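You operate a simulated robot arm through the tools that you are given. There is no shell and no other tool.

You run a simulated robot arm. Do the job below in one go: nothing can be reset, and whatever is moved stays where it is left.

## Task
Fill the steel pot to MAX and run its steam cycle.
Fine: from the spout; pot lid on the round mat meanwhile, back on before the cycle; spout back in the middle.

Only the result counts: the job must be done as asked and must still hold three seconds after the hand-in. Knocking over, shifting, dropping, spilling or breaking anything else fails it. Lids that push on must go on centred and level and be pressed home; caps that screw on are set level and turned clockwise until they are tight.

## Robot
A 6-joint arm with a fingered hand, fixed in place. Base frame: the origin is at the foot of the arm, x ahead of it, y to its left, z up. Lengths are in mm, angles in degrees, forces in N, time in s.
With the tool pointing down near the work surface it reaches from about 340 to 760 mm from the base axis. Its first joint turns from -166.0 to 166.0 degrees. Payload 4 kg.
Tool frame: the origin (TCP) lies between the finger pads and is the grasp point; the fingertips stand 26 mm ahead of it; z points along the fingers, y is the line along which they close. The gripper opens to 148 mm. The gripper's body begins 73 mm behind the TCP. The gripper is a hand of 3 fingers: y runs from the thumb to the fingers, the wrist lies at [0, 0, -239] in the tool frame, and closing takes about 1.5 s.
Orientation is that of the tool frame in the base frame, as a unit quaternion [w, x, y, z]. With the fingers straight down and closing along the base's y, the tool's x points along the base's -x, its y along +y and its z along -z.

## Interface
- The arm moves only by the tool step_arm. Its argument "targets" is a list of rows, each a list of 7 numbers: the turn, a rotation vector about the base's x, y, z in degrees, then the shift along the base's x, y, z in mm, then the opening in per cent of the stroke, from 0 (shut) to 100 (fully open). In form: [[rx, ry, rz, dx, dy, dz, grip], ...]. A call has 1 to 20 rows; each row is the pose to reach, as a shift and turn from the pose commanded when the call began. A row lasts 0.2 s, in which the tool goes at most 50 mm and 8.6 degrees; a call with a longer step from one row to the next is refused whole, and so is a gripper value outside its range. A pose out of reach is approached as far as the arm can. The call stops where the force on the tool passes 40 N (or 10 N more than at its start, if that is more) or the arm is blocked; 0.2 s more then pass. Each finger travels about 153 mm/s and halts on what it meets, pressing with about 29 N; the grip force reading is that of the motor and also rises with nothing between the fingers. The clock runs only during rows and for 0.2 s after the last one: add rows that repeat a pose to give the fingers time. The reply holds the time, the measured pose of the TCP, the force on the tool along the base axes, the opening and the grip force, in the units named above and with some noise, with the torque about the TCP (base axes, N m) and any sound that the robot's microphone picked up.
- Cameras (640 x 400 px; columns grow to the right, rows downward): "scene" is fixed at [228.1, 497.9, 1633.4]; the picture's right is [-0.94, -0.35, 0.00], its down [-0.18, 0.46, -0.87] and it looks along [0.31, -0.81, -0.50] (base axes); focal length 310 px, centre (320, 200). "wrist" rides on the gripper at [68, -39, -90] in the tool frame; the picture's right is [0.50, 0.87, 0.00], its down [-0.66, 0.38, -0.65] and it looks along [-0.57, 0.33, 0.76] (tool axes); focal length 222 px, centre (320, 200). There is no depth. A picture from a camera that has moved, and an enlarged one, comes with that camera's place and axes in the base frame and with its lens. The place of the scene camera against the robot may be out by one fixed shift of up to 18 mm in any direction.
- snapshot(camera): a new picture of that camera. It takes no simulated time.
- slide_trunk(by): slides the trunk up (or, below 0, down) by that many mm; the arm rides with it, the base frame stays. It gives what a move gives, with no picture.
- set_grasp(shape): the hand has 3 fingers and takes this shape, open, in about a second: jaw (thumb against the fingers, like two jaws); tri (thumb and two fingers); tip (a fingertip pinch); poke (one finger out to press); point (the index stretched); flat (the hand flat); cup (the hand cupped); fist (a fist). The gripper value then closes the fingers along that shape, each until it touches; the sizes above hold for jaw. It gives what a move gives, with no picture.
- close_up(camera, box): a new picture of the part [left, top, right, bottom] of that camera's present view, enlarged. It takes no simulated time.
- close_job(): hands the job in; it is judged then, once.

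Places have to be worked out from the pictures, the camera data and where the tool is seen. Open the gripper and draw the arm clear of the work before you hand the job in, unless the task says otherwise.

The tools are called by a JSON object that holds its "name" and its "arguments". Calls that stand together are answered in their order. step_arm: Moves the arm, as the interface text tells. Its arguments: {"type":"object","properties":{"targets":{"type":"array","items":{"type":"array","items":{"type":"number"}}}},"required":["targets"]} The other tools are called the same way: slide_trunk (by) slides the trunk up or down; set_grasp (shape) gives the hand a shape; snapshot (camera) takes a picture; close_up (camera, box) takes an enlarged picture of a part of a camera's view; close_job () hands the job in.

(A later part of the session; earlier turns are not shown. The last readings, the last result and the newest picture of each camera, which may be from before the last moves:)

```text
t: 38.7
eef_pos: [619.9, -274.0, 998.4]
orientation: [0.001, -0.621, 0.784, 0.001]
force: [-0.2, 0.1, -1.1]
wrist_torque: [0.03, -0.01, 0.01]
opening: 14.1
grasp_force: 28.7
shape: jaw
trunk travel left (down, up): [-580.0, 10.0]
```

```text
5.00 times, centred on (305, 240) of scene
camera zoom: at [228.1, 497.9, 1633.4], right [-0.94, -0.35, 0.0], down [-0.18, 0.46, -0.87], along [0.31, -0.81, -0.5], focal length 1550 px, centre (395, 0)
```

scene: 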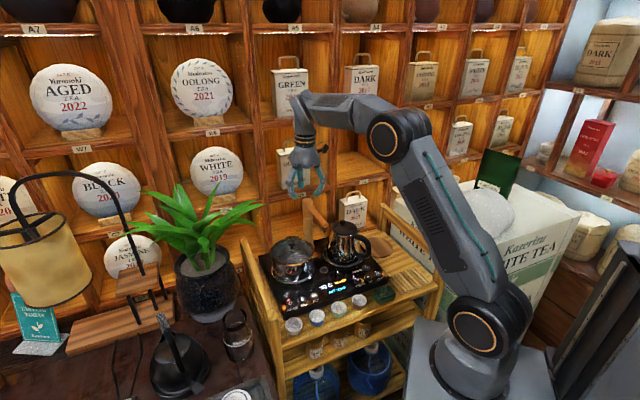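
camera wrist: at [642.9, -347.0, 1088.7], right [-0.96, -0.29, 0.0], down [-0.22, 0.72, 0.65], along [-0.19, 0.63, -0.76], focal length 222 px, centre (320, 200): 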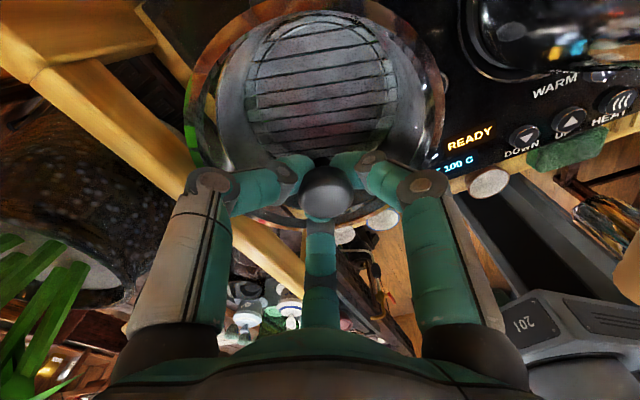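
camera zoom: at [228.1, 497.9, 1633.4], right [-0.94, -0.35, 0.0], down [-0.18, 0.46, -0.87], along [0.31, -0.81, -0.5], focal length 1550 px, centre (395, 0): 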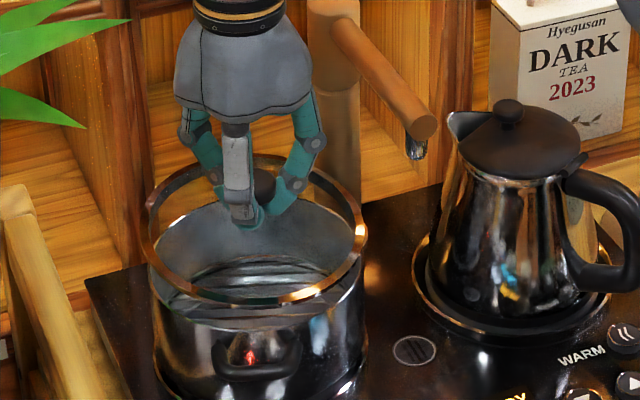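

The lid is held and came off level. I'll lift it to z≈1155, which clears the spout top (about 1060), and carry it over the mat (about (376,-555)), yawing −32° to keep the wrist roll in the same range.

{"name": "step_arm", "arguments": {"targets": [[0, 0, 0, 0, 0, 38, 5], [0, 0, 0, 0, 0, 78, 5], [0, 0, 0, 0, 0, 118, 5], [0, 0, 0, 0, 0, 157, 5], [0, 0, -3, -22, -25, 157, 5], [0, 0, -6, -44, -51, 157, 5], [0, 0, -9, -66, -76, 157, 5], [0, 0, -12, -88, -102, 157, 5], [0, 0, -15, -111, -128, 157, 5], [0, 0, -18, -133, -153, 157, 5], [0, 0, -21, -155, -179, 157, 5], [0, 0, -24, -177, -204, 157, 5], [0, 0, -27, -200, -230, 157, 5], [0, 0, -30, -222, -255, 157, 5], [0, 0, -32, -244, -281, 157, 5], [0, 0, -32, -244, -281, 157, 5]]}}

{"name": "snapshot", "arguments": {"camera": "wrist"}}

{"name": "snapshot", "arguments": {"camera": "scene"}}

```text
t: 42.1
eef_pos: [376.7, -555.4, 1154.4]
orientation: [0.0, -0.381, 0.924, 0.001]
force: [-0.1, 1.0, -1.4]
wrist_torque: [0.03, 0.0, -0.01]
opening: 14.2
grasp_force: 29.3
shape: jaw
trunk travel left (down, up): [-580.0, 10.0]
```

```text
taken
camera wrist: at [356.3, -628.9, 1243.9], right [-0.96, 0.26, 0.0], down [0.2, 0.73, 0.65], along [0.17, 0.63, -0.76], focal length 222 px, centre (320, 200)
```

wrist: 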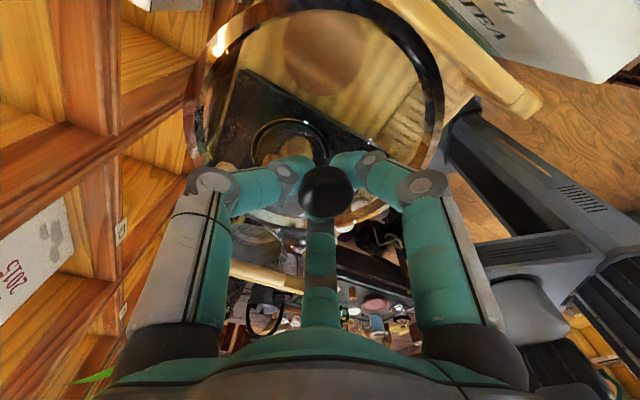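

```text
taken
```

scene: 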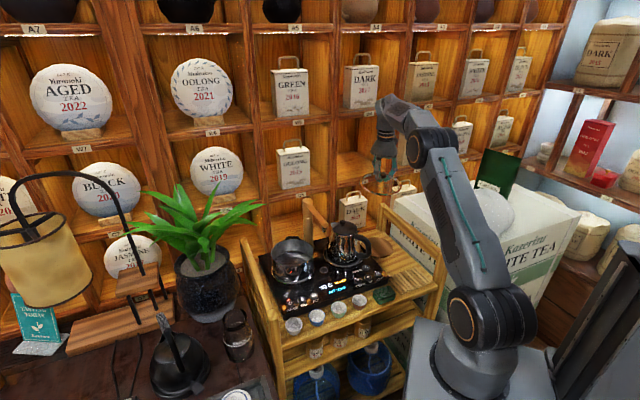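

I can see the mat through the glass lid. I'll enlarge to measure its centre.

{"name": "close_up", "arguments": {"camera": "wrist", "box": [180, 0, 460, 170]}}

{"name": "close_up", "arguments": {"camera": "scene", "box": [310, 110, 450, 270]}}

```text
2.29 times, centred on (320, 85) of wrist
camera zoom: at [356.3, -628.9, 1243.9], right [-0.96, 0.26, 0.0], down [0.2, 0.73, 0.65], along [0.17, 0.63, -0.76], focal length 508 px, centre (320, 463)
```

zoom: 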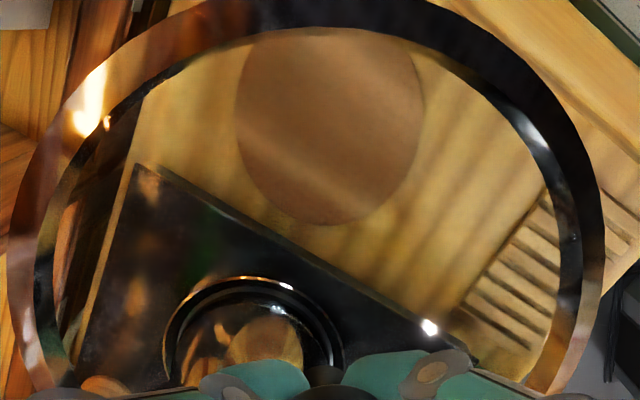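

```text
2.50 times, centred on (380, 190) of scene
camera zoom: at [228.1, 497.9, 1633.4], right [-0.94, -0.35, 0.0], down [-0.18, 0.46, -0.87], along [0.31, -0.81, -0.5], focal length 775 px, centre (170, 225)
```

zoom: 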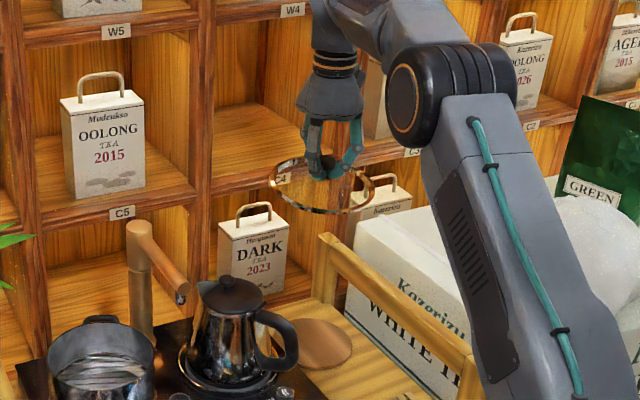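

The mat is at about (364,-572). The lid may be hanging slightly tilted, so I'll look closely before lowering.

{"name": "close_up", "arguments": {"camera": "scene", "box": [360, 140, 430, 210]}}

{"name": "close_up", "arguments": {"camera": "wrist", "box": [240, 140, 400, 260]}}

```text
5.71 times, centred on (395, 175) of scene
camera zoom: at [228.1, 497.9, 1633.4], right [-0.94, -0.35, 0.0], down [-0.18, 0.46, -0.87], along [0.31, -0.81, -0.5], focal length 1771 px, centre (-109, 343)
```

zoom: 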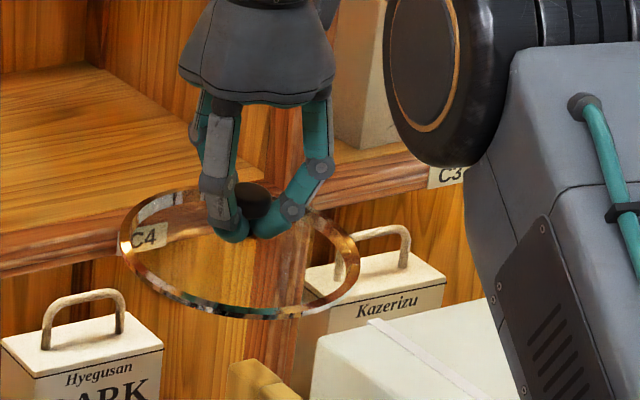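

```text
3.33 times, centred on (320, 200) of wrist
camera zoom: at [356.3, -628.9, 1243.9], right [-0.96, 0.26, 0.0], down [0.2, 0.73, 0.65], along [0.17, 0.63, -0.76], focal length 740 px, centre (320, 200)
```

zoom: 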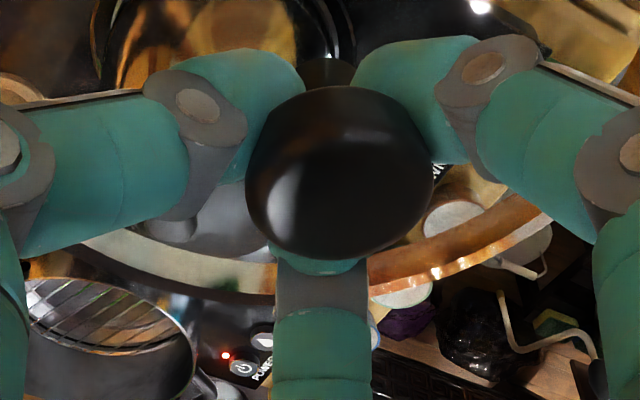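

The lid is nearly level and the tins on the shelf are well behind the mat. I'll centre over the mat at (361,-571) and lower to z≈930.

{"name": "step_arm", "arguments": {"targets": [[0, 0, 0, -15.5, -15.5, 0, 5], [0, 0, 0, -15.5, -15.5, -40, 5], [0, 0, 0, -15.5, -15.5, -80, 5], [0, 0, 0, -15.5, -15.5, -120, 5], [0, 0, 0, -15.5, -15.5, -160, 5], [0, 0, 0, -15.5, -15.5, -200, 5], [0, 0, 0, -15.5, -15.5, -225, 5], [0, 0, 0, -15.5, -15.5, -225, 5]]}}

{"name": "snapshot", "arguments": {"camera": "wrist"}}

{"name": "close_up", "arguments": {"camera": "scene", "box": [320, 180, 440, 290]}}

```text
t: 43.9
eef_pos: [362.5, -568.9, 931.9]
orientation: [0.001, -0.381, 0.924, 0.0]
force: [0.7, -0.2, -0.1]
wrist_torque: [-0.02, 0.0, -0.02]
opening: 14.0
grasp_force: 28.9
shape: jaw
trunk travel left (down, up): [-580.0, 10.0]
```

```text
taken
camera wrist: at [341.2, -642.8, 1021.2], right [-0.96, 0.26, 0.0], down [0.2, 0.73, 0.65], along [0.17, 0.63, -0.76], focal length 222 px, centre (320, 200)
```

wrist: 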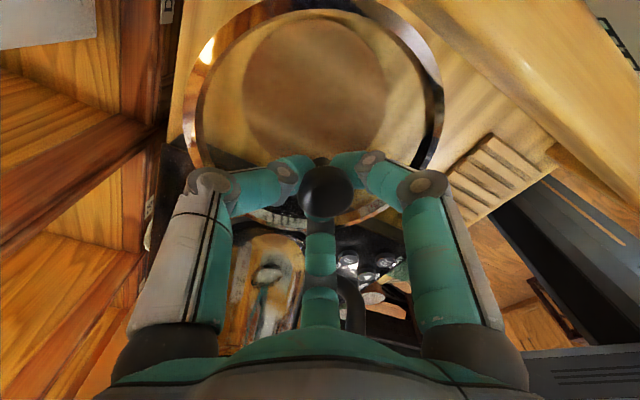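

```text
3.64 times, centred on (380, 235) of scene
camera zoom: at [228.1, 497.9, 1633.4], right [-0.94, -0.35, 0.0], down [-0.18, 0.46, -0.87], along [0.31, -0.81, -0.5], focal length 1127 px, centre (102, 73)
```

zoom: 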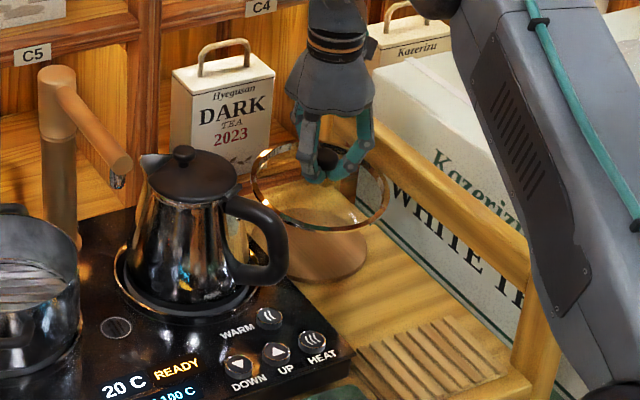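

The mat centre refines to about (366,-573) with its top near z≈790, and the lid centre sits about 4 mm to +x of the TCP. I'll shift slightly, lower to z≈855, and then creep.

{"name": "step_arm", "arguments": {"targets": [[0, 0, 0, -0.5, -3.5, -35, 5], [0, 0, 0, -0.5, -3.5, -65, 5], [0, 0, 0, -0.5, -3.5, -76, 5], [0, 0, 0, -0.5, -3.5, -76, 5]]}}

{"name": "close_up", "arguments": {"camera": "scene", "box": [340, 200, 430, 280]}}

{"name": "snapshot", "arguments": {"camera": "wrist"}}

```text
t: 44.9
eef_pos: [362.3, -574.3, 855.2]
orientation: [0.002, -0.381, 0.924, 0.0]
force: [0.4, -1.4, 3.1]
wrist_torque: [0.19, 0.14, -0.01]
opening: 13.9
grasp_force: 28.8
shape: jaw
trunk travel left (down, up): [-580.0, 10.0]
```

```text
5.00 times, centred on (385, 240) of scene
camera zoom: at [228.1, 497.9, 1633.4], right [-0.94, -0.35, 0.0], down [-0.18, 0.46, -0.87], along [0.31, -0.81, -0.5], focal length 1550 px, centre (-5, 0)
```

zoom: 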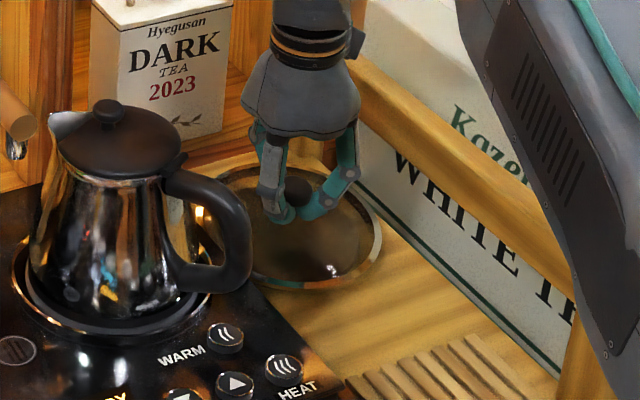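

```text
taken
camera wrist: at [340.6, -647.1, 944.9], right [-0.97, 0.26, 0.0], down [0.2, 0.73, 0.65], along [0.17, 0.63, -0.76], focal length 222 px, centre (320, 200)
```

wrist: 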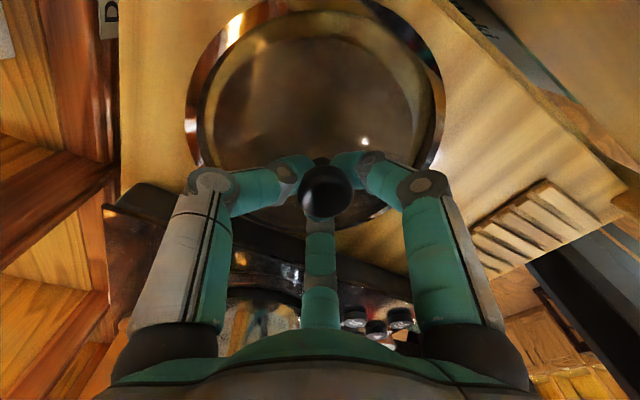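

A 3 N upward force with some torque shows an edge just touching at TCP z≈855. I'll creep down in 2 mm steps.

{"name": "step_arm", "arguments": {"targets": [[0, 0, 0, 0, 0, -2, 5], [0, 0, 0, 0, 0, -4, 5], [0, 0, 0, 0, 0, -4, 5]]}}

```text
t: 45.7
eef_pos: [361.2, -574.2, 851.6]
orientation: [0.001, -0.381, 0.925, -0.001]
force: [2.9, -3.1, 9.2]
wrist_torque: [0.28, 0.37, 0.02]
opening: 14.2
grasp_force: 29.2
shape: jaw
trunk travel left (down, up): [-580.0, 10.0]
```

{"name": "step_arm", "arguments": {"targets": [[0, 0, 0, 0, 0, -2, 5], [0, 0, 0, 0, 0, -4, 5], [0, 0, 0, 0, 0, -4, 5]]}}

{"name": "close_up", "arguments": {"camera": "scene", "box": [340, 200, 430, 280]}}

{"name": "close_up", "arguments": {"camera": "wrist", "box": [170, 0, 460, 240]}}

```text
t: 46.5
eef_pos: [360.5, -574.9, 850.1]
orientation: [0.001, -0.381, 0.925, -0.002]
force: [1.9, -1.4, 18.3]
wrist_torque: [0.29, 0.48, 0.01]
opening: 14.7
grasp_force: 28.7
shape: jaw
trunk travel left (down, up): [-580.0, 10.0]
```

```text
5.00 times, centred on (385, 240) of scene
camera zoom: at [228.1, 497.9, 1633.4], right [-0.94, -0.35, 0.0], down [-0.18, 0.46, -0.87], along [0.31, -0.81, -0.5], focal length 1550 px, centre (-5, 0)
```

zoom: 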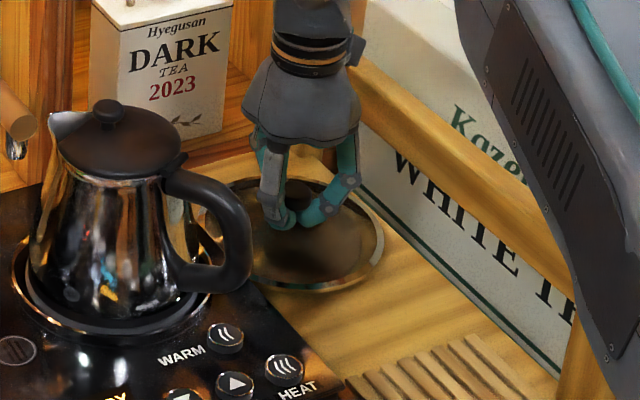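

```text
1.67 times, centred on (315, 120) of wrist
camera zoom: at [339.3, -647.1, 938.2], right [-0.96, 0.26, 0.0], down [0.2, 0.73, 0.65], along [0.17, 0.63, -0.76], focal length 370 px, centre (328, 333)
```

zoom: 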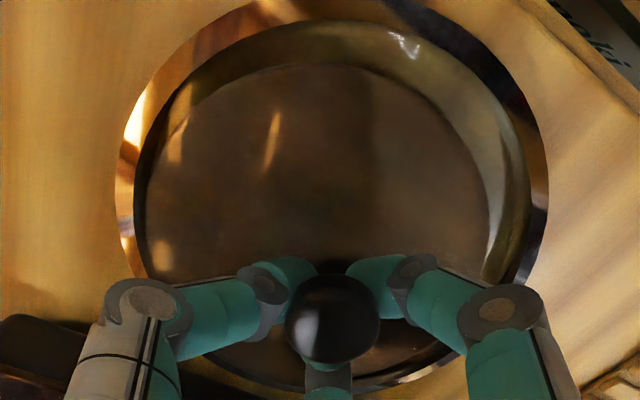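

The lid rests on the mat but the torque says the −x/+y edge bears first, and it sits about 5 mm off centre. I'll raise it a little, shift +5 mm, tilt 4° to level it, and lower again.

{"name": "step_arm", "arguments": {"targets": [[0, 0, 0, 0, 0, 6, 5], [1, 1.7, 0, 5, -1, 8, 5], [2, 3.4, 0, 5, -1, 8, 5], [2, 3.4, 0, 5, -1, 8, 5]]}}

{"name": "close_up", "arguments": {"camera": "scene", "box": [340, 200, 430, 280]}}

{"name": "close_up", "arguments": {"camera": "wrist", "box": [170, 0, 460, 240]}}

```text
t: 47.5
eef_pos: [365.8, -574.3, 854.4]
orientation: [-0.02, -0.381, 0.924, 0.027]
force: [0.1, 0.7, -1.0]
wrist_torque: [0.01, 0.02, 0.01]
opening: 14.4
grasp_force: 28.3
shape: jaw
trunk travel left (down, up): [-580.0, 10.0]
```

```text
5.00 times, centred on (385, 240) of scene
camera zoom: at [228.1, 497.9, 1633.4], right [-0.94, -0.35, 0.0], down [-0.18, 0.46, -0.87], along [0.31, -0.81, -0.5], focal length 1550 px, centre (-5, 0)
```

zoom: 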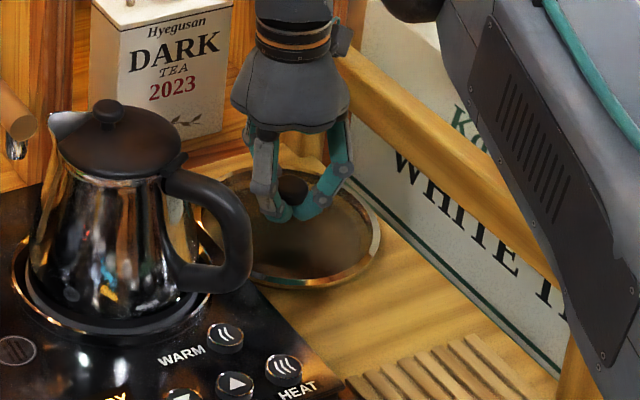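

```text
1.67 times, centred on (315, 120) of wrist
camera zoom: at [350.2, -651.6, 942.0], right [-0.96, 0.26, 0.07], down [0.24, 0.71, 0.67], along [0.13, 0.66, -0.74], focal length 370 px, centre (328, 333)
```

zoom: 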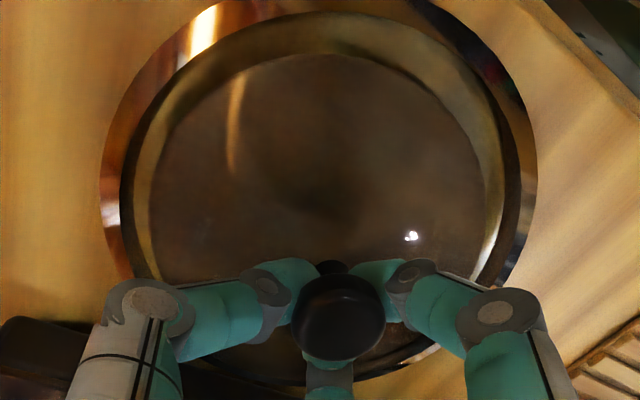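

Lid and mat now look concentric and the tilt is mostly gone. Lowering in small steps.

{"name": "step_arm", "arguments": {"targets": [[0, 0, 0, 0, 0, -2, 5], [0, 0, 0, 0, 0, -4, 5], [0, 0, 0, 0, 0, -4, 5]]}}

{"name": "step_arm", "arguments": {"targets": [[0, 0, 0, 0, 0, -2, 5], [0, 0, 0, 0, 0, -3, 5], [0, 0, 0, 0, 0, -3, 5]]}}

```text
t: 48.3
eef_pos: [364.9, -575.1, 849.9]
orientation: [-0.02, -0.381, 0.924, 0.028]
force: [0.9, 0.4, -0.2]
wrist_torque: [0.06, 0.01, 0.01]
opening: 14.5
grasp_force: 28.8
shape: jaw
trunk travel left (down, up): [-580.0, 10.0]
```

```text
t: 49.1
eef_pos: [364.5, -574.0, 847.8]
orientation: [-0.02, -0.38, 0.924, 0.027]
force: [0.4, -0.4, 7.7]
wrist_torque: [0.23, 0.26, 0.01]
opening: 14.4
grasp_force: 28.8
shape: jaw
trunk travel left (down, up): [-580.0, 10.0]
```

Contact at z≈848, still on the −x/+y edge though gentler. I'll raise 4 mm, add 3° more levelling tilt, and lower again.

{"name": "step_arm", "arguments": {"targets": [[0, 0, 0, 0, 0, 4, 5], [2, 2.25, 0, 0, 0, 4, 5], [2, 2.25, 0, 0, 0, 1, 5], [2, 2.25, 0, 0, 0, -2, 5], [2, 2.25, 0, 0, 0, -2, 5]]}}

{"name": "step_arm", "arguments": {"targets": [[0, 0, 0, 0, 0, -2, 5], [0, 0, 0, 0, 0, -3, 5], [0, 0, 0, 0, 0, -3, 5]]}}

```text
t: 50.3
eef_pos: [365.7, -576.1, 847.6]
orientation: [-0.032, -0.38, 0.923, 0.049]
force: [2.7, -1.4, 17.5]
wrist_torque: [0.04, -0.2, -0.06]
opening: 15.1
grasp_force: 29.1
shape: jaw
trunk travel left (down, up): [-580.0, 10.0]
```

```text
t: 51.0
eef_pos: [366.4, -575.7, 848.5]
orientation: [-0.031, -0.38, 0.923, 0.047]
force: [-1.7, 4.2, 16.5]
wrist_torque: [0.17, 0.08, -0.04]
opening: 14.7
grasp_force: 29.1
shape: jaw
trunk travel left (down, up): [-580.0, 10.0]
stopped in row 3: the force on the tool passed its limit at 41 N (the readings are from after the stop); the commanded pose is now the measured one
```

The contact is now firm with almost no torque, so the lid is flat on the mat. I'll ease the pressure slightly and open the fingers.

{"name": "step_arm", "arguments": {"targets": [[0, 0, 0, 0, 0, 1, 12], [0, 0, 0, 0, 0, 1, 20], [0, 0, 0, 0, 0, 1, 30], [0, 0, 0, 0, 0, 1, 40], [0, 0, 0, 0, 0, 1, 45]]}}

{"name": "close_up", "arguments": {"camera": "scene", "box": [340, 200, 430, 280]}}

{"name": "close_up", "arguments": {"camera": "wrist", "box": [170, 0, 460, 240]}}

```text
t: 52.2
eef_pos: [365.7, -574.6, 847.3]
orientation: [-0.031, -0.38, 0.923, 0.048]
force: [-5.5, 5.3, 17.4]
wrist_torque: [-0.09, -0.17, 0.03]
opening: 58.8
grasp_force: 0.0
shape: jaw
trunk travel left (down, up): [-580.0, 10.0]
```

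```text
5.00 times, centred on (385, 240) of scene
camera zoom: at [228.1, 497.9, 1633.4], right [-0.94, -0.35, 0.0], down [-0.18, 0.46, -0.87], along [0.31, -0.81, -0.5], focal length 1550 px, centre (-5, 0)
```

zoom: 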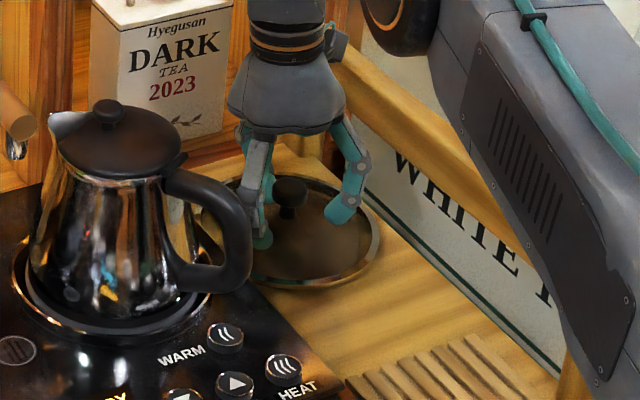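

```text
1.67 times, centred on (315, 120) of wrist
camera zoom: at [353.3, -655.1, 934.0], right [-0.96, 0.26, 0.11], down [0.26, 0.69, 0.68], along [0.1, 0.68, -0.73], focal length 370 px, centre (328, 333)
```

zoom: 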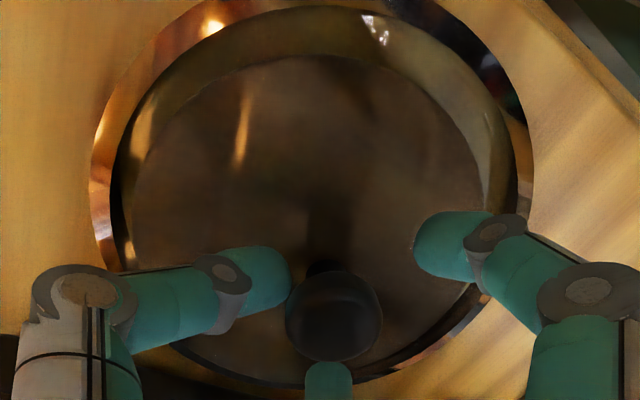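

The lid is released; the fingertips only press lightly on the glass. I'll back out along the tool axis and then level the hand.

{"name": "step_arm", "arguments": {"targets": [[0, 0, 0, 0.5, -0.3, 5, 45], [0, 0, 0, 2, -1.3, 20, 45], [0, 0, 0, 5, -3.4, 50, 45], [-3, -5, 0, 8, -5.5, 90, 45], [-3, -5, 0, 8, -5.5, 130, 45], [-3, -5, 0, 8, -5.5, 130, 45]]}}

{"name": "close_up", "arguments": {"camera": "scene", "box": [320, 190, 430, 280]}}

{"name": "snapshot", "arguments": {"camera": "wrist"}}

```text
t: 53.6
eef_pos: [376.2, -584.8, 979.3]
orientation: [-0.001, -0.381, 0.925, 0.007]
force: [0.9, 0.6, -0.7]
wrist_torque: [0.02, 0.01, 0.0]
opening: 66.1
grasp_force: 0.0
shape: jaw
trunk travel left (down, up): [-580.0, 10.0]
```

```text
4.44 times, centred on (375, 235) of scene
camera zoom: at [228.1, 497.9, 1633.4], right [-0.94, -0.35, 0.0], down [-0.18, 0.46, -0.87], along [0.31, -0.81, -0.5], focal length 1377 px, centre (76, 44)
```

zoom: 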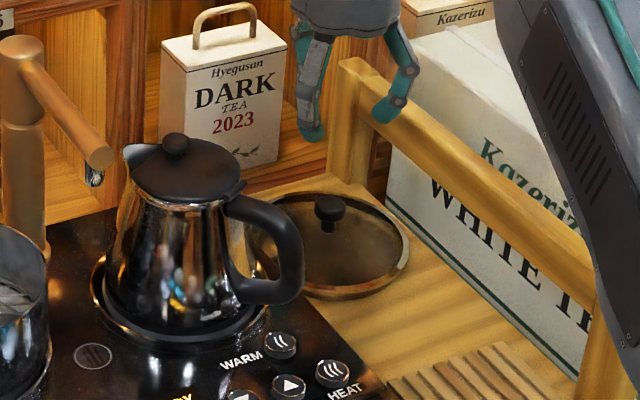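

```text
taken
camera wrist: at [356.5, -659.1, 1067.9], right [-0.97, 0.26, 0.01], down [0.2, 0.72, 0.66], along [0.17, 0.64, -0.75], focal length 222 px, centre (320, 200)
```

wrist: 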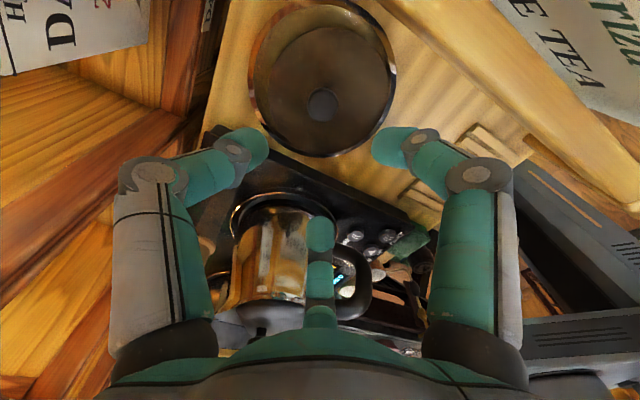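

The lid sits flat and centred on the mat. Next is the spout: I'll close the fingers into a pusher, rise to z≈1110, and move to the kettle side of the spout arm with +26° yaw.

{"name": "step_arm", "arguments": {"targets": [[0, 0, 0, 0, 0, 45, 20], [0, 0, 0, 0, 0, 90, 0], [0, 0, 0, 0, 0, 131, 0], [0, 0, 5, 24, 42, 131, 0], [0, 0, 10, 48, 84, 131, 0], [0, 0, 15, 72, 126, 131, 0], [0, 0, 20, 96, 168, 131, 0], [0, 0, 25, 120, 211, 131, 0], [0, 0, 25, 120, 211, 131, 0]]}}

{"name": "snapshot", "arguments": {"camera": "wrist"}}

{"name": "close_up", "arguments": {"camera": "scene", "box": [260, 150, 390, 280]}}

```text
t: 55.6
eef_pos: [494.9, -367.5, 1105.5]
orientation: [-0.003, -0.573, 0.82, 0.006]
force: [-0.5, 0.5, -0.1]
wrist_torque: [-0.01, 0.01, -0.02]
opening: 0.2
grasp_force: 29.1
shape: jaw
trunk travel left (down, up): [-580.0, 10.0]
```

```text
taken
camera wrist: at [509.4, -444.1, 1194.8], right [-0.99, -0.17, 0.01], down [-0.12, 0.74, 0.66], along [-0.12, 0.65, -0.75], focal length 222 px, centre (320, 200)
```

wrist: 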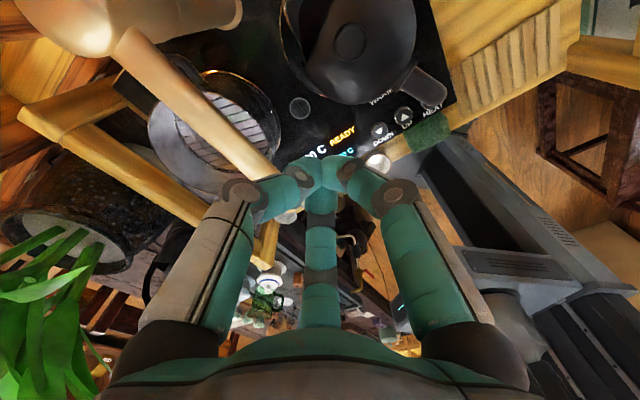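

```text
3.08 times, centred on (325, 215) of scene
camera zoom: at [228.1, 497.9, 1633.4], right [-0.94, -0.35, 0.0], down [-0.18, 0.46, -0.87], along [0.31, -0.81, -0.5], focal length 954 px, centre (305, 154)
```

zoom: 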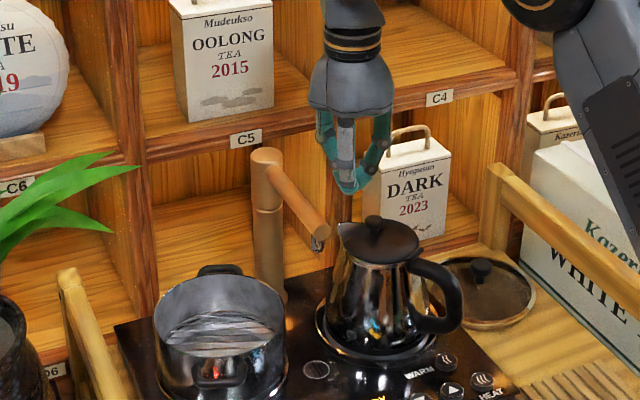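

The closed fingers are about 50 mm from the bar on the kettle side. I'll lower to z≈1044 so the fingertips reach just below the bar but stay above the kettle.

{"name": "step_arm", "arguments": {"targets": [[0, 0, 0, 0, 0, -30, 0], [0, 0, 0, 0, 0, -61, 0], [0, 0, 0, 0, 0, -61, 0]]}}

{"name": "close_up", "arguments": {"camera": "scene", "box": [280, 180, 370, 260]}}

{"name": "snapshot", "arguments": {"camera": "wrist"}}

```text
t: 56.4
eef_pos: [495.0, -369.2, 1045.7]
orientation: [-0.003, -0.572, 0.82, 0.007]
force: [0.9, 0.2, -0.3]
wrist_torque: [0.01, 0.02, -0.01]
opening: 0.1
grasp_force: 29.0
shape: jaw
trunk travel left (down, up): [-580.0, 10.0]
```

```text
5.00 times, centred on (325, 220) of scene
camera zoom: at [228.1, 497.9, 1633.4], right [-0.94, -0.35, 0.0], down [-0.18, 0.46, -0.87], along [0.31, -0.81, -0.5], focal length 1550 px, centre (295, 100)
```

zoom: 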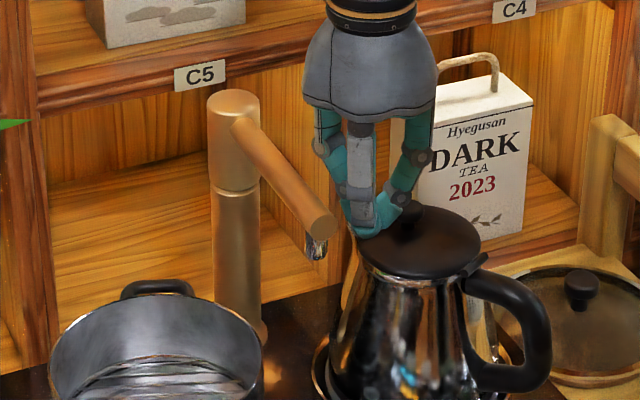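

```text
taken
camera wrist: at [509.3, -446.1, 1134.7], right [-0.99, -0.17, 0.01], down [-0.12, 0.74, 0.66], along [-0.12, 0.65, -0.75], focal length 222 px, centre (320, 200)
```

wrist: 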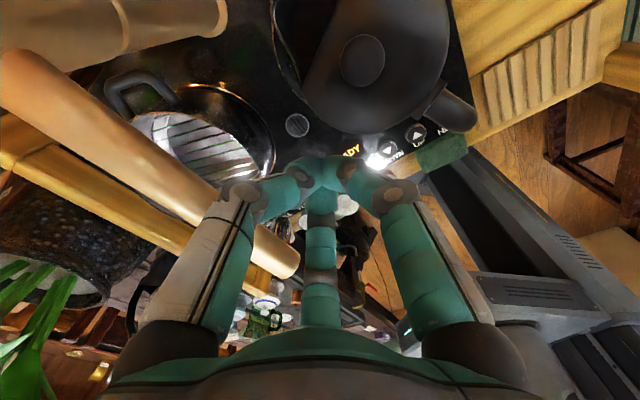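

The bar tip is at about (513,-303), as expected. I'll push it along its arc toward the pot, first about half way.

{"name": "step_arm", "arguments": {"targets": [[0, 0, 0, 9, 6, 0, 0], [0, 0, 0, 17, 12, 0, 0], [0, 0, 0, 22, 19, 0, 0], [0, 0, 0, 26.5, 25.7, 0, 0], [0, 0, 0, 33, 33, 0, 0], [0, 0, 0, 39, 40, 0, 0], [0, 0, 0, 46, 47, 0, 0], [0, 0, 0, 54, 53, 0, 0], [0, 0, 0, 54, 53, 0, 0]]}}

{"name": "close_up", "arguments": {"camera": "scene", "box": [270, 180, 370, 280]}}

{"name": "snapshot", "arguments": {"camera": "wrist"}}

```text
t: 58.4
eef_pos: [548.6, -318.4, 1046.7]
orientation: [-0.002, -0.572, 0.82, 0.007]
force: [-0.2, 0.2, 0.0]
wrist_torque: [0.03, 0.01, 0.01]
opening: 0.2
grasp_force: 29.2
shape: jaw
trunk travel left (down, up): [-580.0, 10.0]
```

```text
4.00 times, centred on (320, 230) of scene
camera zoom: at [228.1, 497.9, 1633.4], right [-0.94, -0.35, 0.0], down [-0.18, 0.46, -0.87], along [0.31, -0.81, -0.5], focal length 1240 px, centre (320, 80)
```

zoom: 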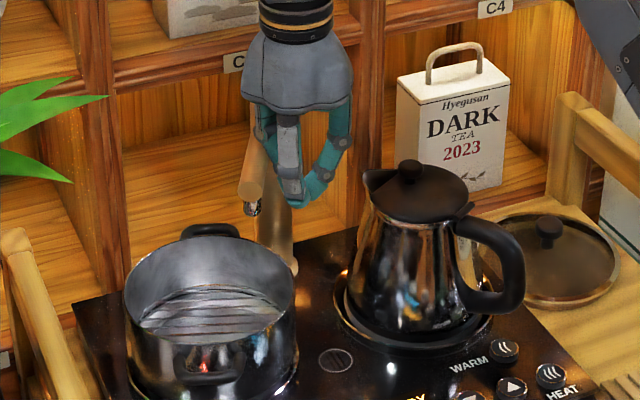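

```text
taken
camera wrist: at [563.6, -394.6, 1136.2], right [-0.99, -0.17, 0.01], down [-0.12, 0.74, 0.66], along [-0.12, 0.65, -0.75], focal length 222 px, centre (320, 200)
```

wrist: 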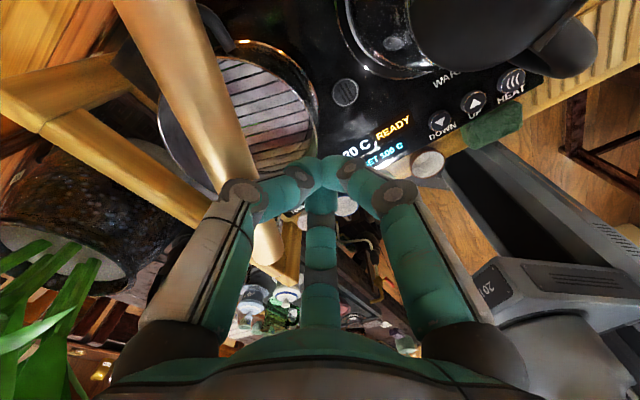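

The spout swings freely. I'll continue the arc until it points over the pot.

{"name": "step_arm", "arguments": {"targets": [[0, 0, 0, 8, 5.5, 0, 0], [0, 0, 0, 16, 10.5, 0, 0], [0, 0, 0, 25, 15, 0, 0], [0, 0, 0, 34, 19, 0, 0], [0, 0, 0, 42, 22, 0, 0], [0, 0, 0, 42, 22, 0, 0]]}}

{"name": "close_up", "arguments": {"camera": "scene", "box": [255, 190, 345, 290]}}

{"name": "snapshot", "arguments": {"camera": "wrist"}}

```text
t: 59.8
eef_pos: [588.3, -297.1, 1048.2]
orientation: [-0.002, -0.572, 0.821, 0.006]
force: [-24.3, -6.4, 11.8]
wrist_torque: [-0.04, -0.51, -0.35]
opening: 0.0
grasp_force: 28.7
shape: jaw
trunk travel left (down, up): [-580.0, 10.0]
```

```text
4.00 times, centred on (300, 240) of scene
camera zoom: at [228.1, 497.9, 1633.4], right [-0.94, -0.35, 0.0], down [-0.18, 0.46, -0.87], along [0.31, -0.81, -0.5], focal length 1240 px, centre (400, 40)
```

zoom: 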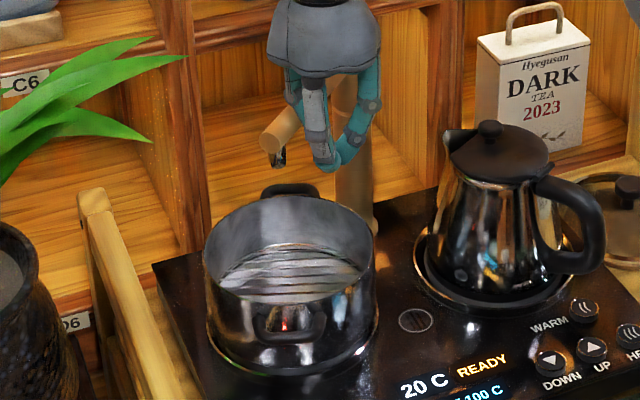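

```text
taken
camera wrist: at [601.7, -373.6, 1137.4], right [-0.99, -0.17, 0.01], down [-0.12, 0.74, 0.66], along [-0.12, 0.65, -0.75], focal length 222 px, centre (320, 200)
```

wrist: 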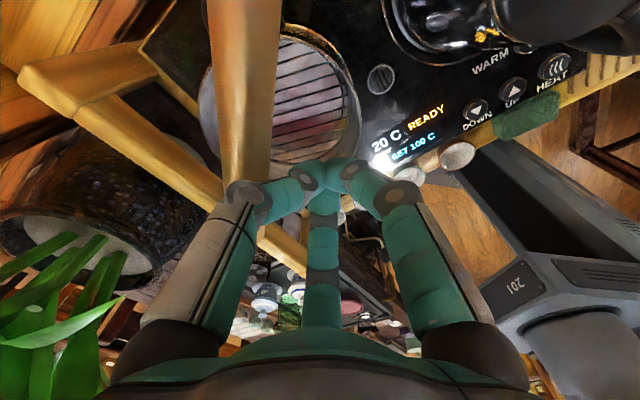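

The 24 N reaction means the spout has reached its end stop, over the pot. I'll back off, rise, and check that it stays there.

{"name": "step_arm", "arguments": {"targets": [[0, 0, 0, -20, -2, 0, 0], [0, 0, 0, -40, -4, 0, 0], [0, 0, 0, -40, -4, 40, 0], [0, 0, 0, -50, 10, 80, 0], [0, 0, 5, -70, 50, 90, 0], [0, 0, 10, -80, 95, 90, 0], [0, 0, 10, -80, 95, 90, 0]]}}

{"name": "set_grasp", "arguments": {"shape": "poke"}}

{"name": "snapshot", "arguments": {"camera": "wrist"}}

{"name": "close_up", "arguments": {"camera": "scene", "box": [240, 150, 400, 310]}}

```text
t: 61.4
eef_pos: [511.8, -201.3, 1137.5]
orientation: [-0.003, -0.642, 0.767, 0.006]
force: [0.1, -0.1, 0.4]
wrist_torque: [0.0, 0.02, 0.0]
opening: 0.1
grasp_force: 29.0
shape: jaw
trunk travel left (down, up): [-580.0, 10.0]
```

```text
t: 62.3
eef_pos: [511.3, -201.9, 1137.9]
orientation: [-0.003, -0.642, 0.767, 0.006]
force: [-0.8, 0.4, 0.1]
wrist_torque: [0.01, -0.01, 0.0]
opening: 0.0
grasp_force: 0.1
shape: poke
trunk travel left (down, up): [-580.0, 10.0]
```

```text
taken
camera wrist: at [539.4, -274.0, 1226.4], right [-0.94, -0.34, 0.01], down [-0.25, 0.71, 0.66], along [-0.23, 0.62, -0.75], focal length 222 px, centre (320, 200)
```

wrist: 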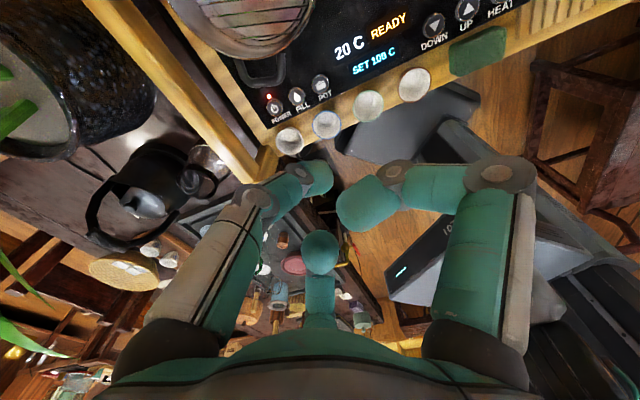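

```text
2.50 times, centred on (320, 230) of scene
camera zoom: at [228.1, 497.9, 1633.4], right [-0.94, -0.35, 0.0], down [-0.18, 0.46, -0.87], along [0.31, -0.81, -0.5], focal length 775 px, centre (320, 125)
```

zoom: 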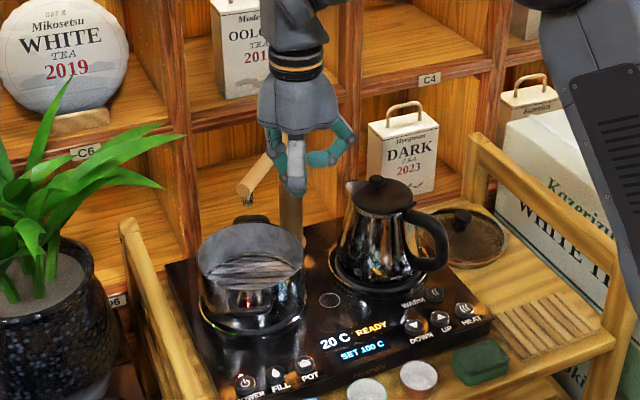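

The spout stays over the pot. In the poke shape one fingertip lies on the tool axis, so I'll yaw +25° and move above FILL at (535,-157), well above the pot handle.

{"name": "step_arm", "arguments": {"targets": [[0, 0, 8, 6, 17, -20, 0], [0, 0, 16, 12, 34, -50, 0], [0, 0, 25, 19, 50, -80, 0], [0, 0, 25, 19, 50, -120, 0], [0, 0, 25, 19, 50, -150, 0], [0, 0, 25, 19, 50, -150, 0]]}}

{"name": "snapshot", "arguments": {"camera": "wrist"}}

{"name": "close_up", "arguments": {"camera": "scene", "box": [250, 200, 350, 320]}}

```text
refused: row 3 steps farther than a row can; nothing moved
```

```text
taken
camera wrist: at [539.4, -274.0, 1226.4], right [-0.94, -0.34, 0.01], down [-0.25, 0.71, 0.66], along [-0.23, 0.62, -0.75], focal length 222 px, centre (320, 200)
```

wrist: 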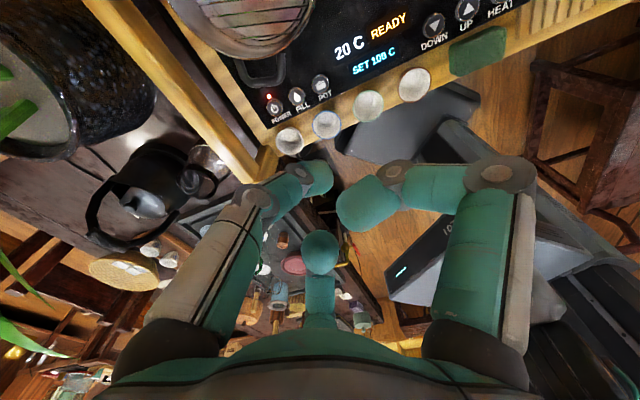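

```text
3.33 times, centred on (300, 260) of scene
camera zoom: at [228.1, 497.9, 1633.4], right [-0.94, -0.35, 0.0], down [-0.18, 0.46, -0.87], along [0.31, -0.81, -0.5], focal length 1033 px, centre (387, 0)
```

zoom: 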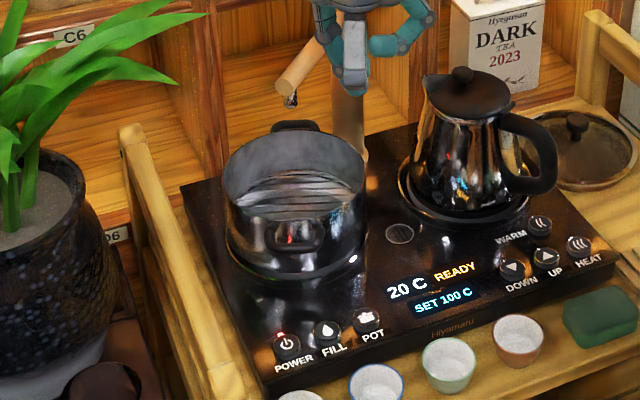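

A rotation step was too big; I'll repeat with smaller ones.

{"name": "step_arm", "arguments": {"targets": [[0, 0, 7, 6, 15, -20, 0], [0, 0, 14, 12, 30, -50, 0], [0, 0, 21, 19, 42, -80, 0], [0, 0, 25, 19, 50, -120, 0], [0, 0, 25, 19, 50, -150, 0], [0, 0, 25, 19, 50, -150, 0]]}}

{"name": "snapshot", "arguments": {"camera": "wrist"}}

{"name": "close_up", "arguments": {"camera": "scene", "box": [250, 200, 350, 320]}}

```text
t: 63.7
eef_pos: [528.8, -151.8, 988.6]
orientation: [0.004, 0.793, -0.61, -0.005]
force: [-0.3, 0.2, -0.3]
wrist_torque: [-0.01, -0.01, 0.0]
opening: 0.0
grasp_force: 29.4
shape: jaw
trunk travel left (down, up): [-580.0, 10.0]
```

```text
taken
camera wrist: at [585.8, -205.1, 1077.4], right [-0.71, -0.71, 0.01], down [-0.52, 0.54, 0.66], along [-0.47, 0.46, -0.75], focal length 222 px, centre (320, 200)
```

wrist: 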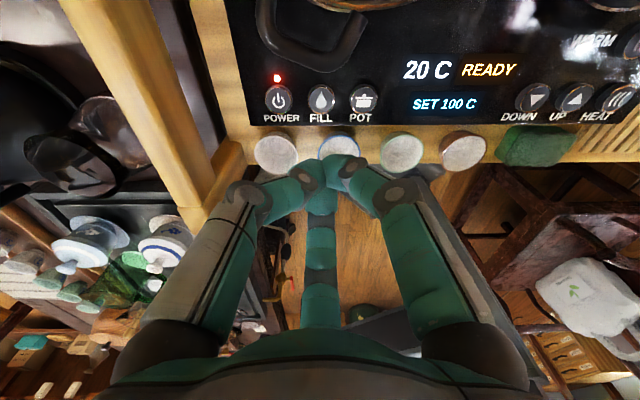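

```text
3.33 times, centred on (300, 260) of scene
camera zoom: at [228.1, 497.9, 1633.4], right [-0.94, -0.35, 0.0], down [-0.18, 0.46, -0.87], along [0.31, -0.81, -0.5], focal length 1033 px, centre (387, 0)
```

zoom: 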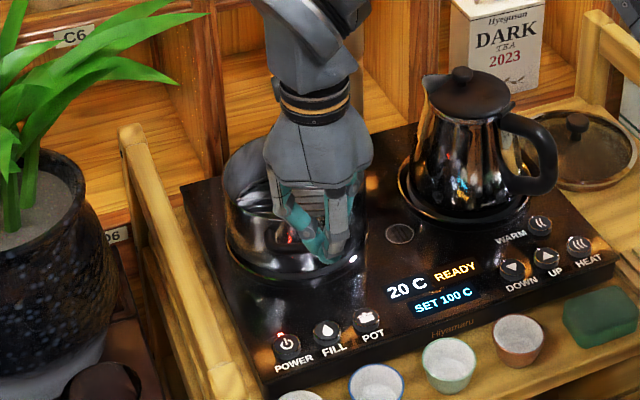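

The buttons are clearly visible and FILL computes to (534,-157). The shape has gone back to closed jaw, which is fine for pressing. I'll tilt 12° away from the pot handle and lower to just above FILL.

{"name": "step_arm", "arguments": {"targets": [[-4.3, -4.3, 0, 3, -3, -30, 0], [-8.5, -8.5, 0, 5, -5, -60, 0], [-8.5, -8.5, 0, 5, -5, -95, 0], [-8.5, -8.5, 0, 5, -5, -108, 0], [-8.5, -8.5, 0, 5, -5, -108, 0]]}}

{"name": "snapshot", "arguments": {"camera": "wrist"}}

{"name": "close_up", "arguments": {"camera": "scene", "box": [250, 200, 350, 320]}}

```text
t: 64.9
eef_pos: [534.4, -157.0, 878.4]
orientation: [0.018, 0.789, -0.607, 0.097]
force: [-0.3, -1.2, -0.1]
wrist_torque: [0.02, -0.02, -0.04]
opening: 0.2
grasp_force: 29.4
shape: jaw
trunk travel left (down, up): [-580.0, 10.0]
heard: click
```

```text
taken
camera wrist: at [577.1, -195.8, 982.3], right [-0.71, -0.7, 0.01], down [-0.61, 0.62, 0.49], along [-0.35, 0.34, -0.87], focal length 222 px, centre (320, 200)
```

wrist: 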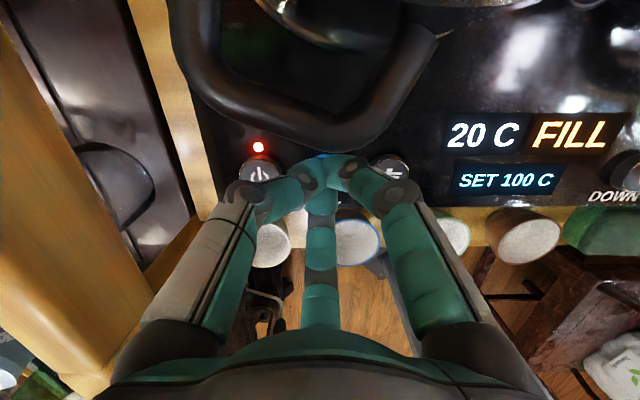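

```text
3.33 times, centred on (300, 260) of scene
camera zoom: at [228.1, 497.9, 1633.4], right [-0.94, -0.35, 0.0], down [-0.18, 0.46, -0.87], along [0.31, -0.81, -0.5], focal length 1033 px, centre (387, 0)
```

zoom: 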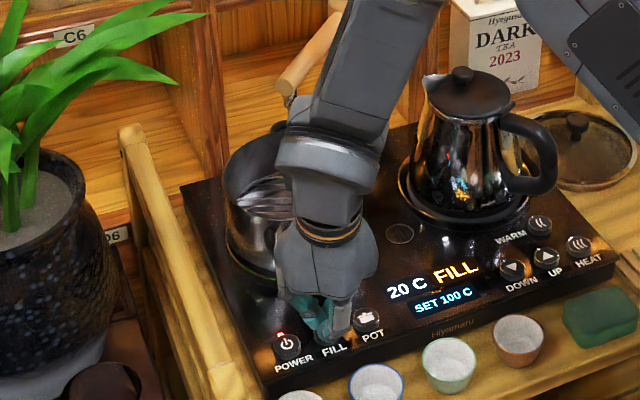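

A click was heard and the display shows FILL, so filling has started. I'll raise 12 mm off the button, ready to press again, and watch the pot interior.

{"name": "step_arm", "arguments": {"targets": [[0, 0, 0, 0, 0, 12, 0]]}}

{"name": "close_up", "arguments": {"camera": "scene", "box": [265, 215, 345, 285]}}

{"name": "snapshot", "arguments": {"camera": "wrist"}}

```text
t: 65.3
eef_pos: [535.3, -157.3, 890.7]
orientation: [0.018, 0.788, -0.607, 0.098]
force: [0.0, 0.1, 0.2]
wrist_torque: [-0.02, 0.03, 0.01]
opening: 0.0
grasp_force: 29.4
shape: jaw
trunk travel left (down, up): [-580.0, 10.0]
```

```text
5.71 times, centred on (305, 250) of scene
camera zoom: at [228.1, 497.9, 1633.4], right [-0.94, -0.35, 0.0], down [-0.18, 0.46, -0.87], along [0.31, -0.81, -0.5], focal length 1771 px, centre (406, -86)
```

zoom: 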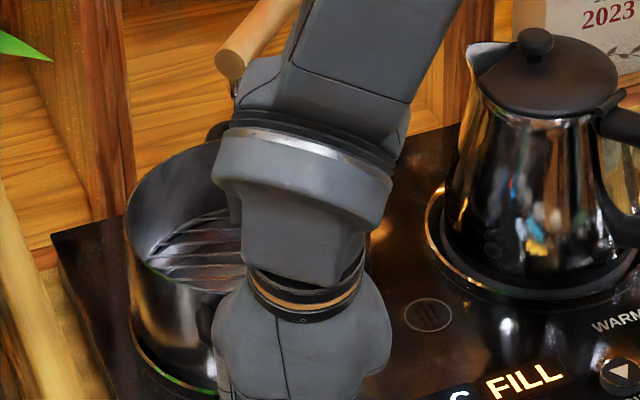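

```text
taken
camera wrist: at [576.9, -195.7, 993.6], right [-0.71, -0.7, 0.01], down [-0.61, 0.62, 0.49], along [-0.35, 0.34, -0.87], focal length 222 px, centre (320, 200)
```

wrist: 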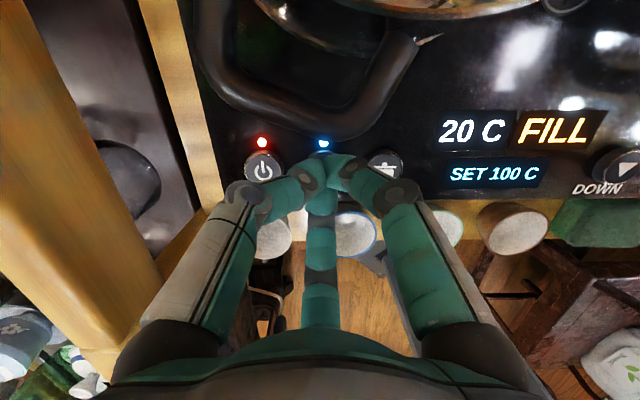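

The FILL lamp is lit and filling runs without holding. I'll advance in short waits and watch the visible left half of the pot interior.

{"name": "step_arm", "arguments": {"targets": [[0, 0, 0, 0, 0, 0, 0], [0, 0, 0, 0, 0, 0, 0]]}}

{"name": "close_up", "arguments": {"camera": "scene", "box": [275, 205, 315, 265]}}

```text
t: 65.9
eef_pos: [536.0, -157.2, 890.2]
orientation: [0.019, 0.788, -0.608, 0.098]
force: [0.2, 0.6, 0.1]
wrist_torque: [0.01, -0.03, 0.02]
opening: 0.0
grasp_force: 28.9
shape: jaw
trunk travel left (down, up): [-580.0, 10.0]
```

```text
6.67 times, centred on (295, 235) of scene
camera zoom: at [228.1, 497.9, 1633.4], right [-0.94, -0.35, 0.0], down [-0.18, 0.46, -0.87], along [0.31, -0.81, -0.5], focal length 2066 px, centre (487, -33)
```

zoom: 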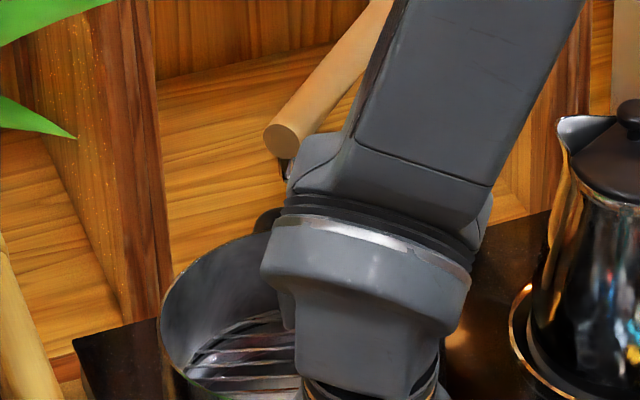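

The arm hides most of the pot. I'll slide the hand about 105 mm to the right and slightly up to open the view, staying close enough to return.

{"name": "step_arm", "arguments": {"targets": [[0, 0, 0, -40, -8, 10, 0], [0, 0, 0, -80, -18, 20, 0], [0, 0, 0, -115, -30, 20, 0]]}}

{"name": "close_up", "arguments": {"camera": "scene", "box": [265, 205, 335, 275]}}

```text
t: 66.7
eef_pos: [428.9, -193.6, 923.8]
orientation: [0.015, 0.789, -0.607, 0.093]
force: [-0.1, -0.1, -0.5]
wrist_torque: [0.03, -0.01, -0.02]
opening: 0.0
grasp_force: 28.8
shape: jaw
out of reach, approached as far as the arm can: row 2, 3
trunk travel left (down, up): [-580.0, 10.0]
```

```text
5.71 times, centred on (300, 240) of scene
camera zoom: at [228.1, 497.9, 1633.4], right [-0.94, -0.35, 0.0], down [-0.18, 0.46, -0.87], along [0.31, -0.81, -0.5], focal length 1771 px, centre (434, -29)
```

zoom: 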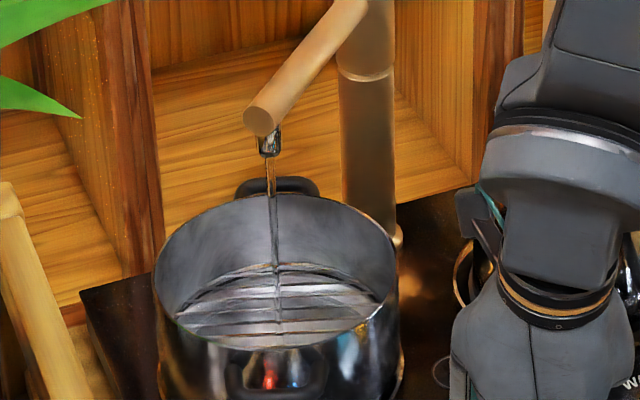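

Water is streaming into the pot. I'll zoom in on the inner wall to find the MAX mark.

{"name": "close_up", "arguments": {"camera": "scene", "box": [280, 225, 316, 262]}}

{"name": "snapshot", "arguments": {"camera": "wrist"}}

```text
10.81 times, centred on (298, 244) of scene
camera zoom: at [228.1, 497.9, 1633.4], right [-0.94, -0.35, 0.0], down [-0.18, 0.46, -0.87], along [0.31, -0.81, -0.5], focal length 3350 px, centre (558, -270)
```

zoom: 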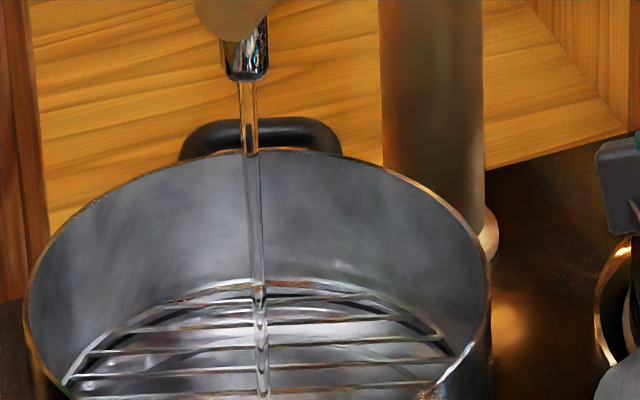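

```text
taken
camera wrist: at [471.5, -234.1, 1026.1], right [-0.71, -0.71, 0.0], down [-0.61, 0.61, 0.5], along [-0.36, 0.35, -0.87], focal length 222 px, centre (320, 200)
```

wrist: 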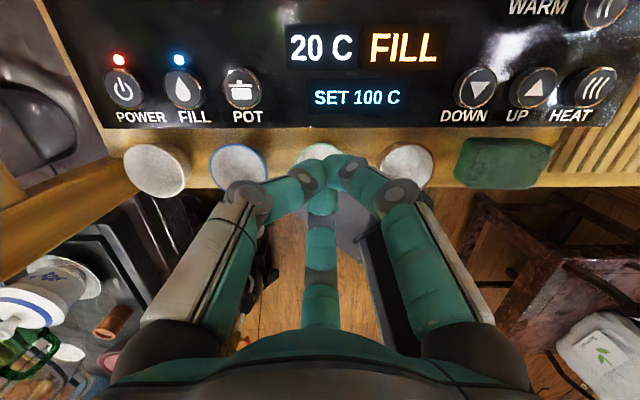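

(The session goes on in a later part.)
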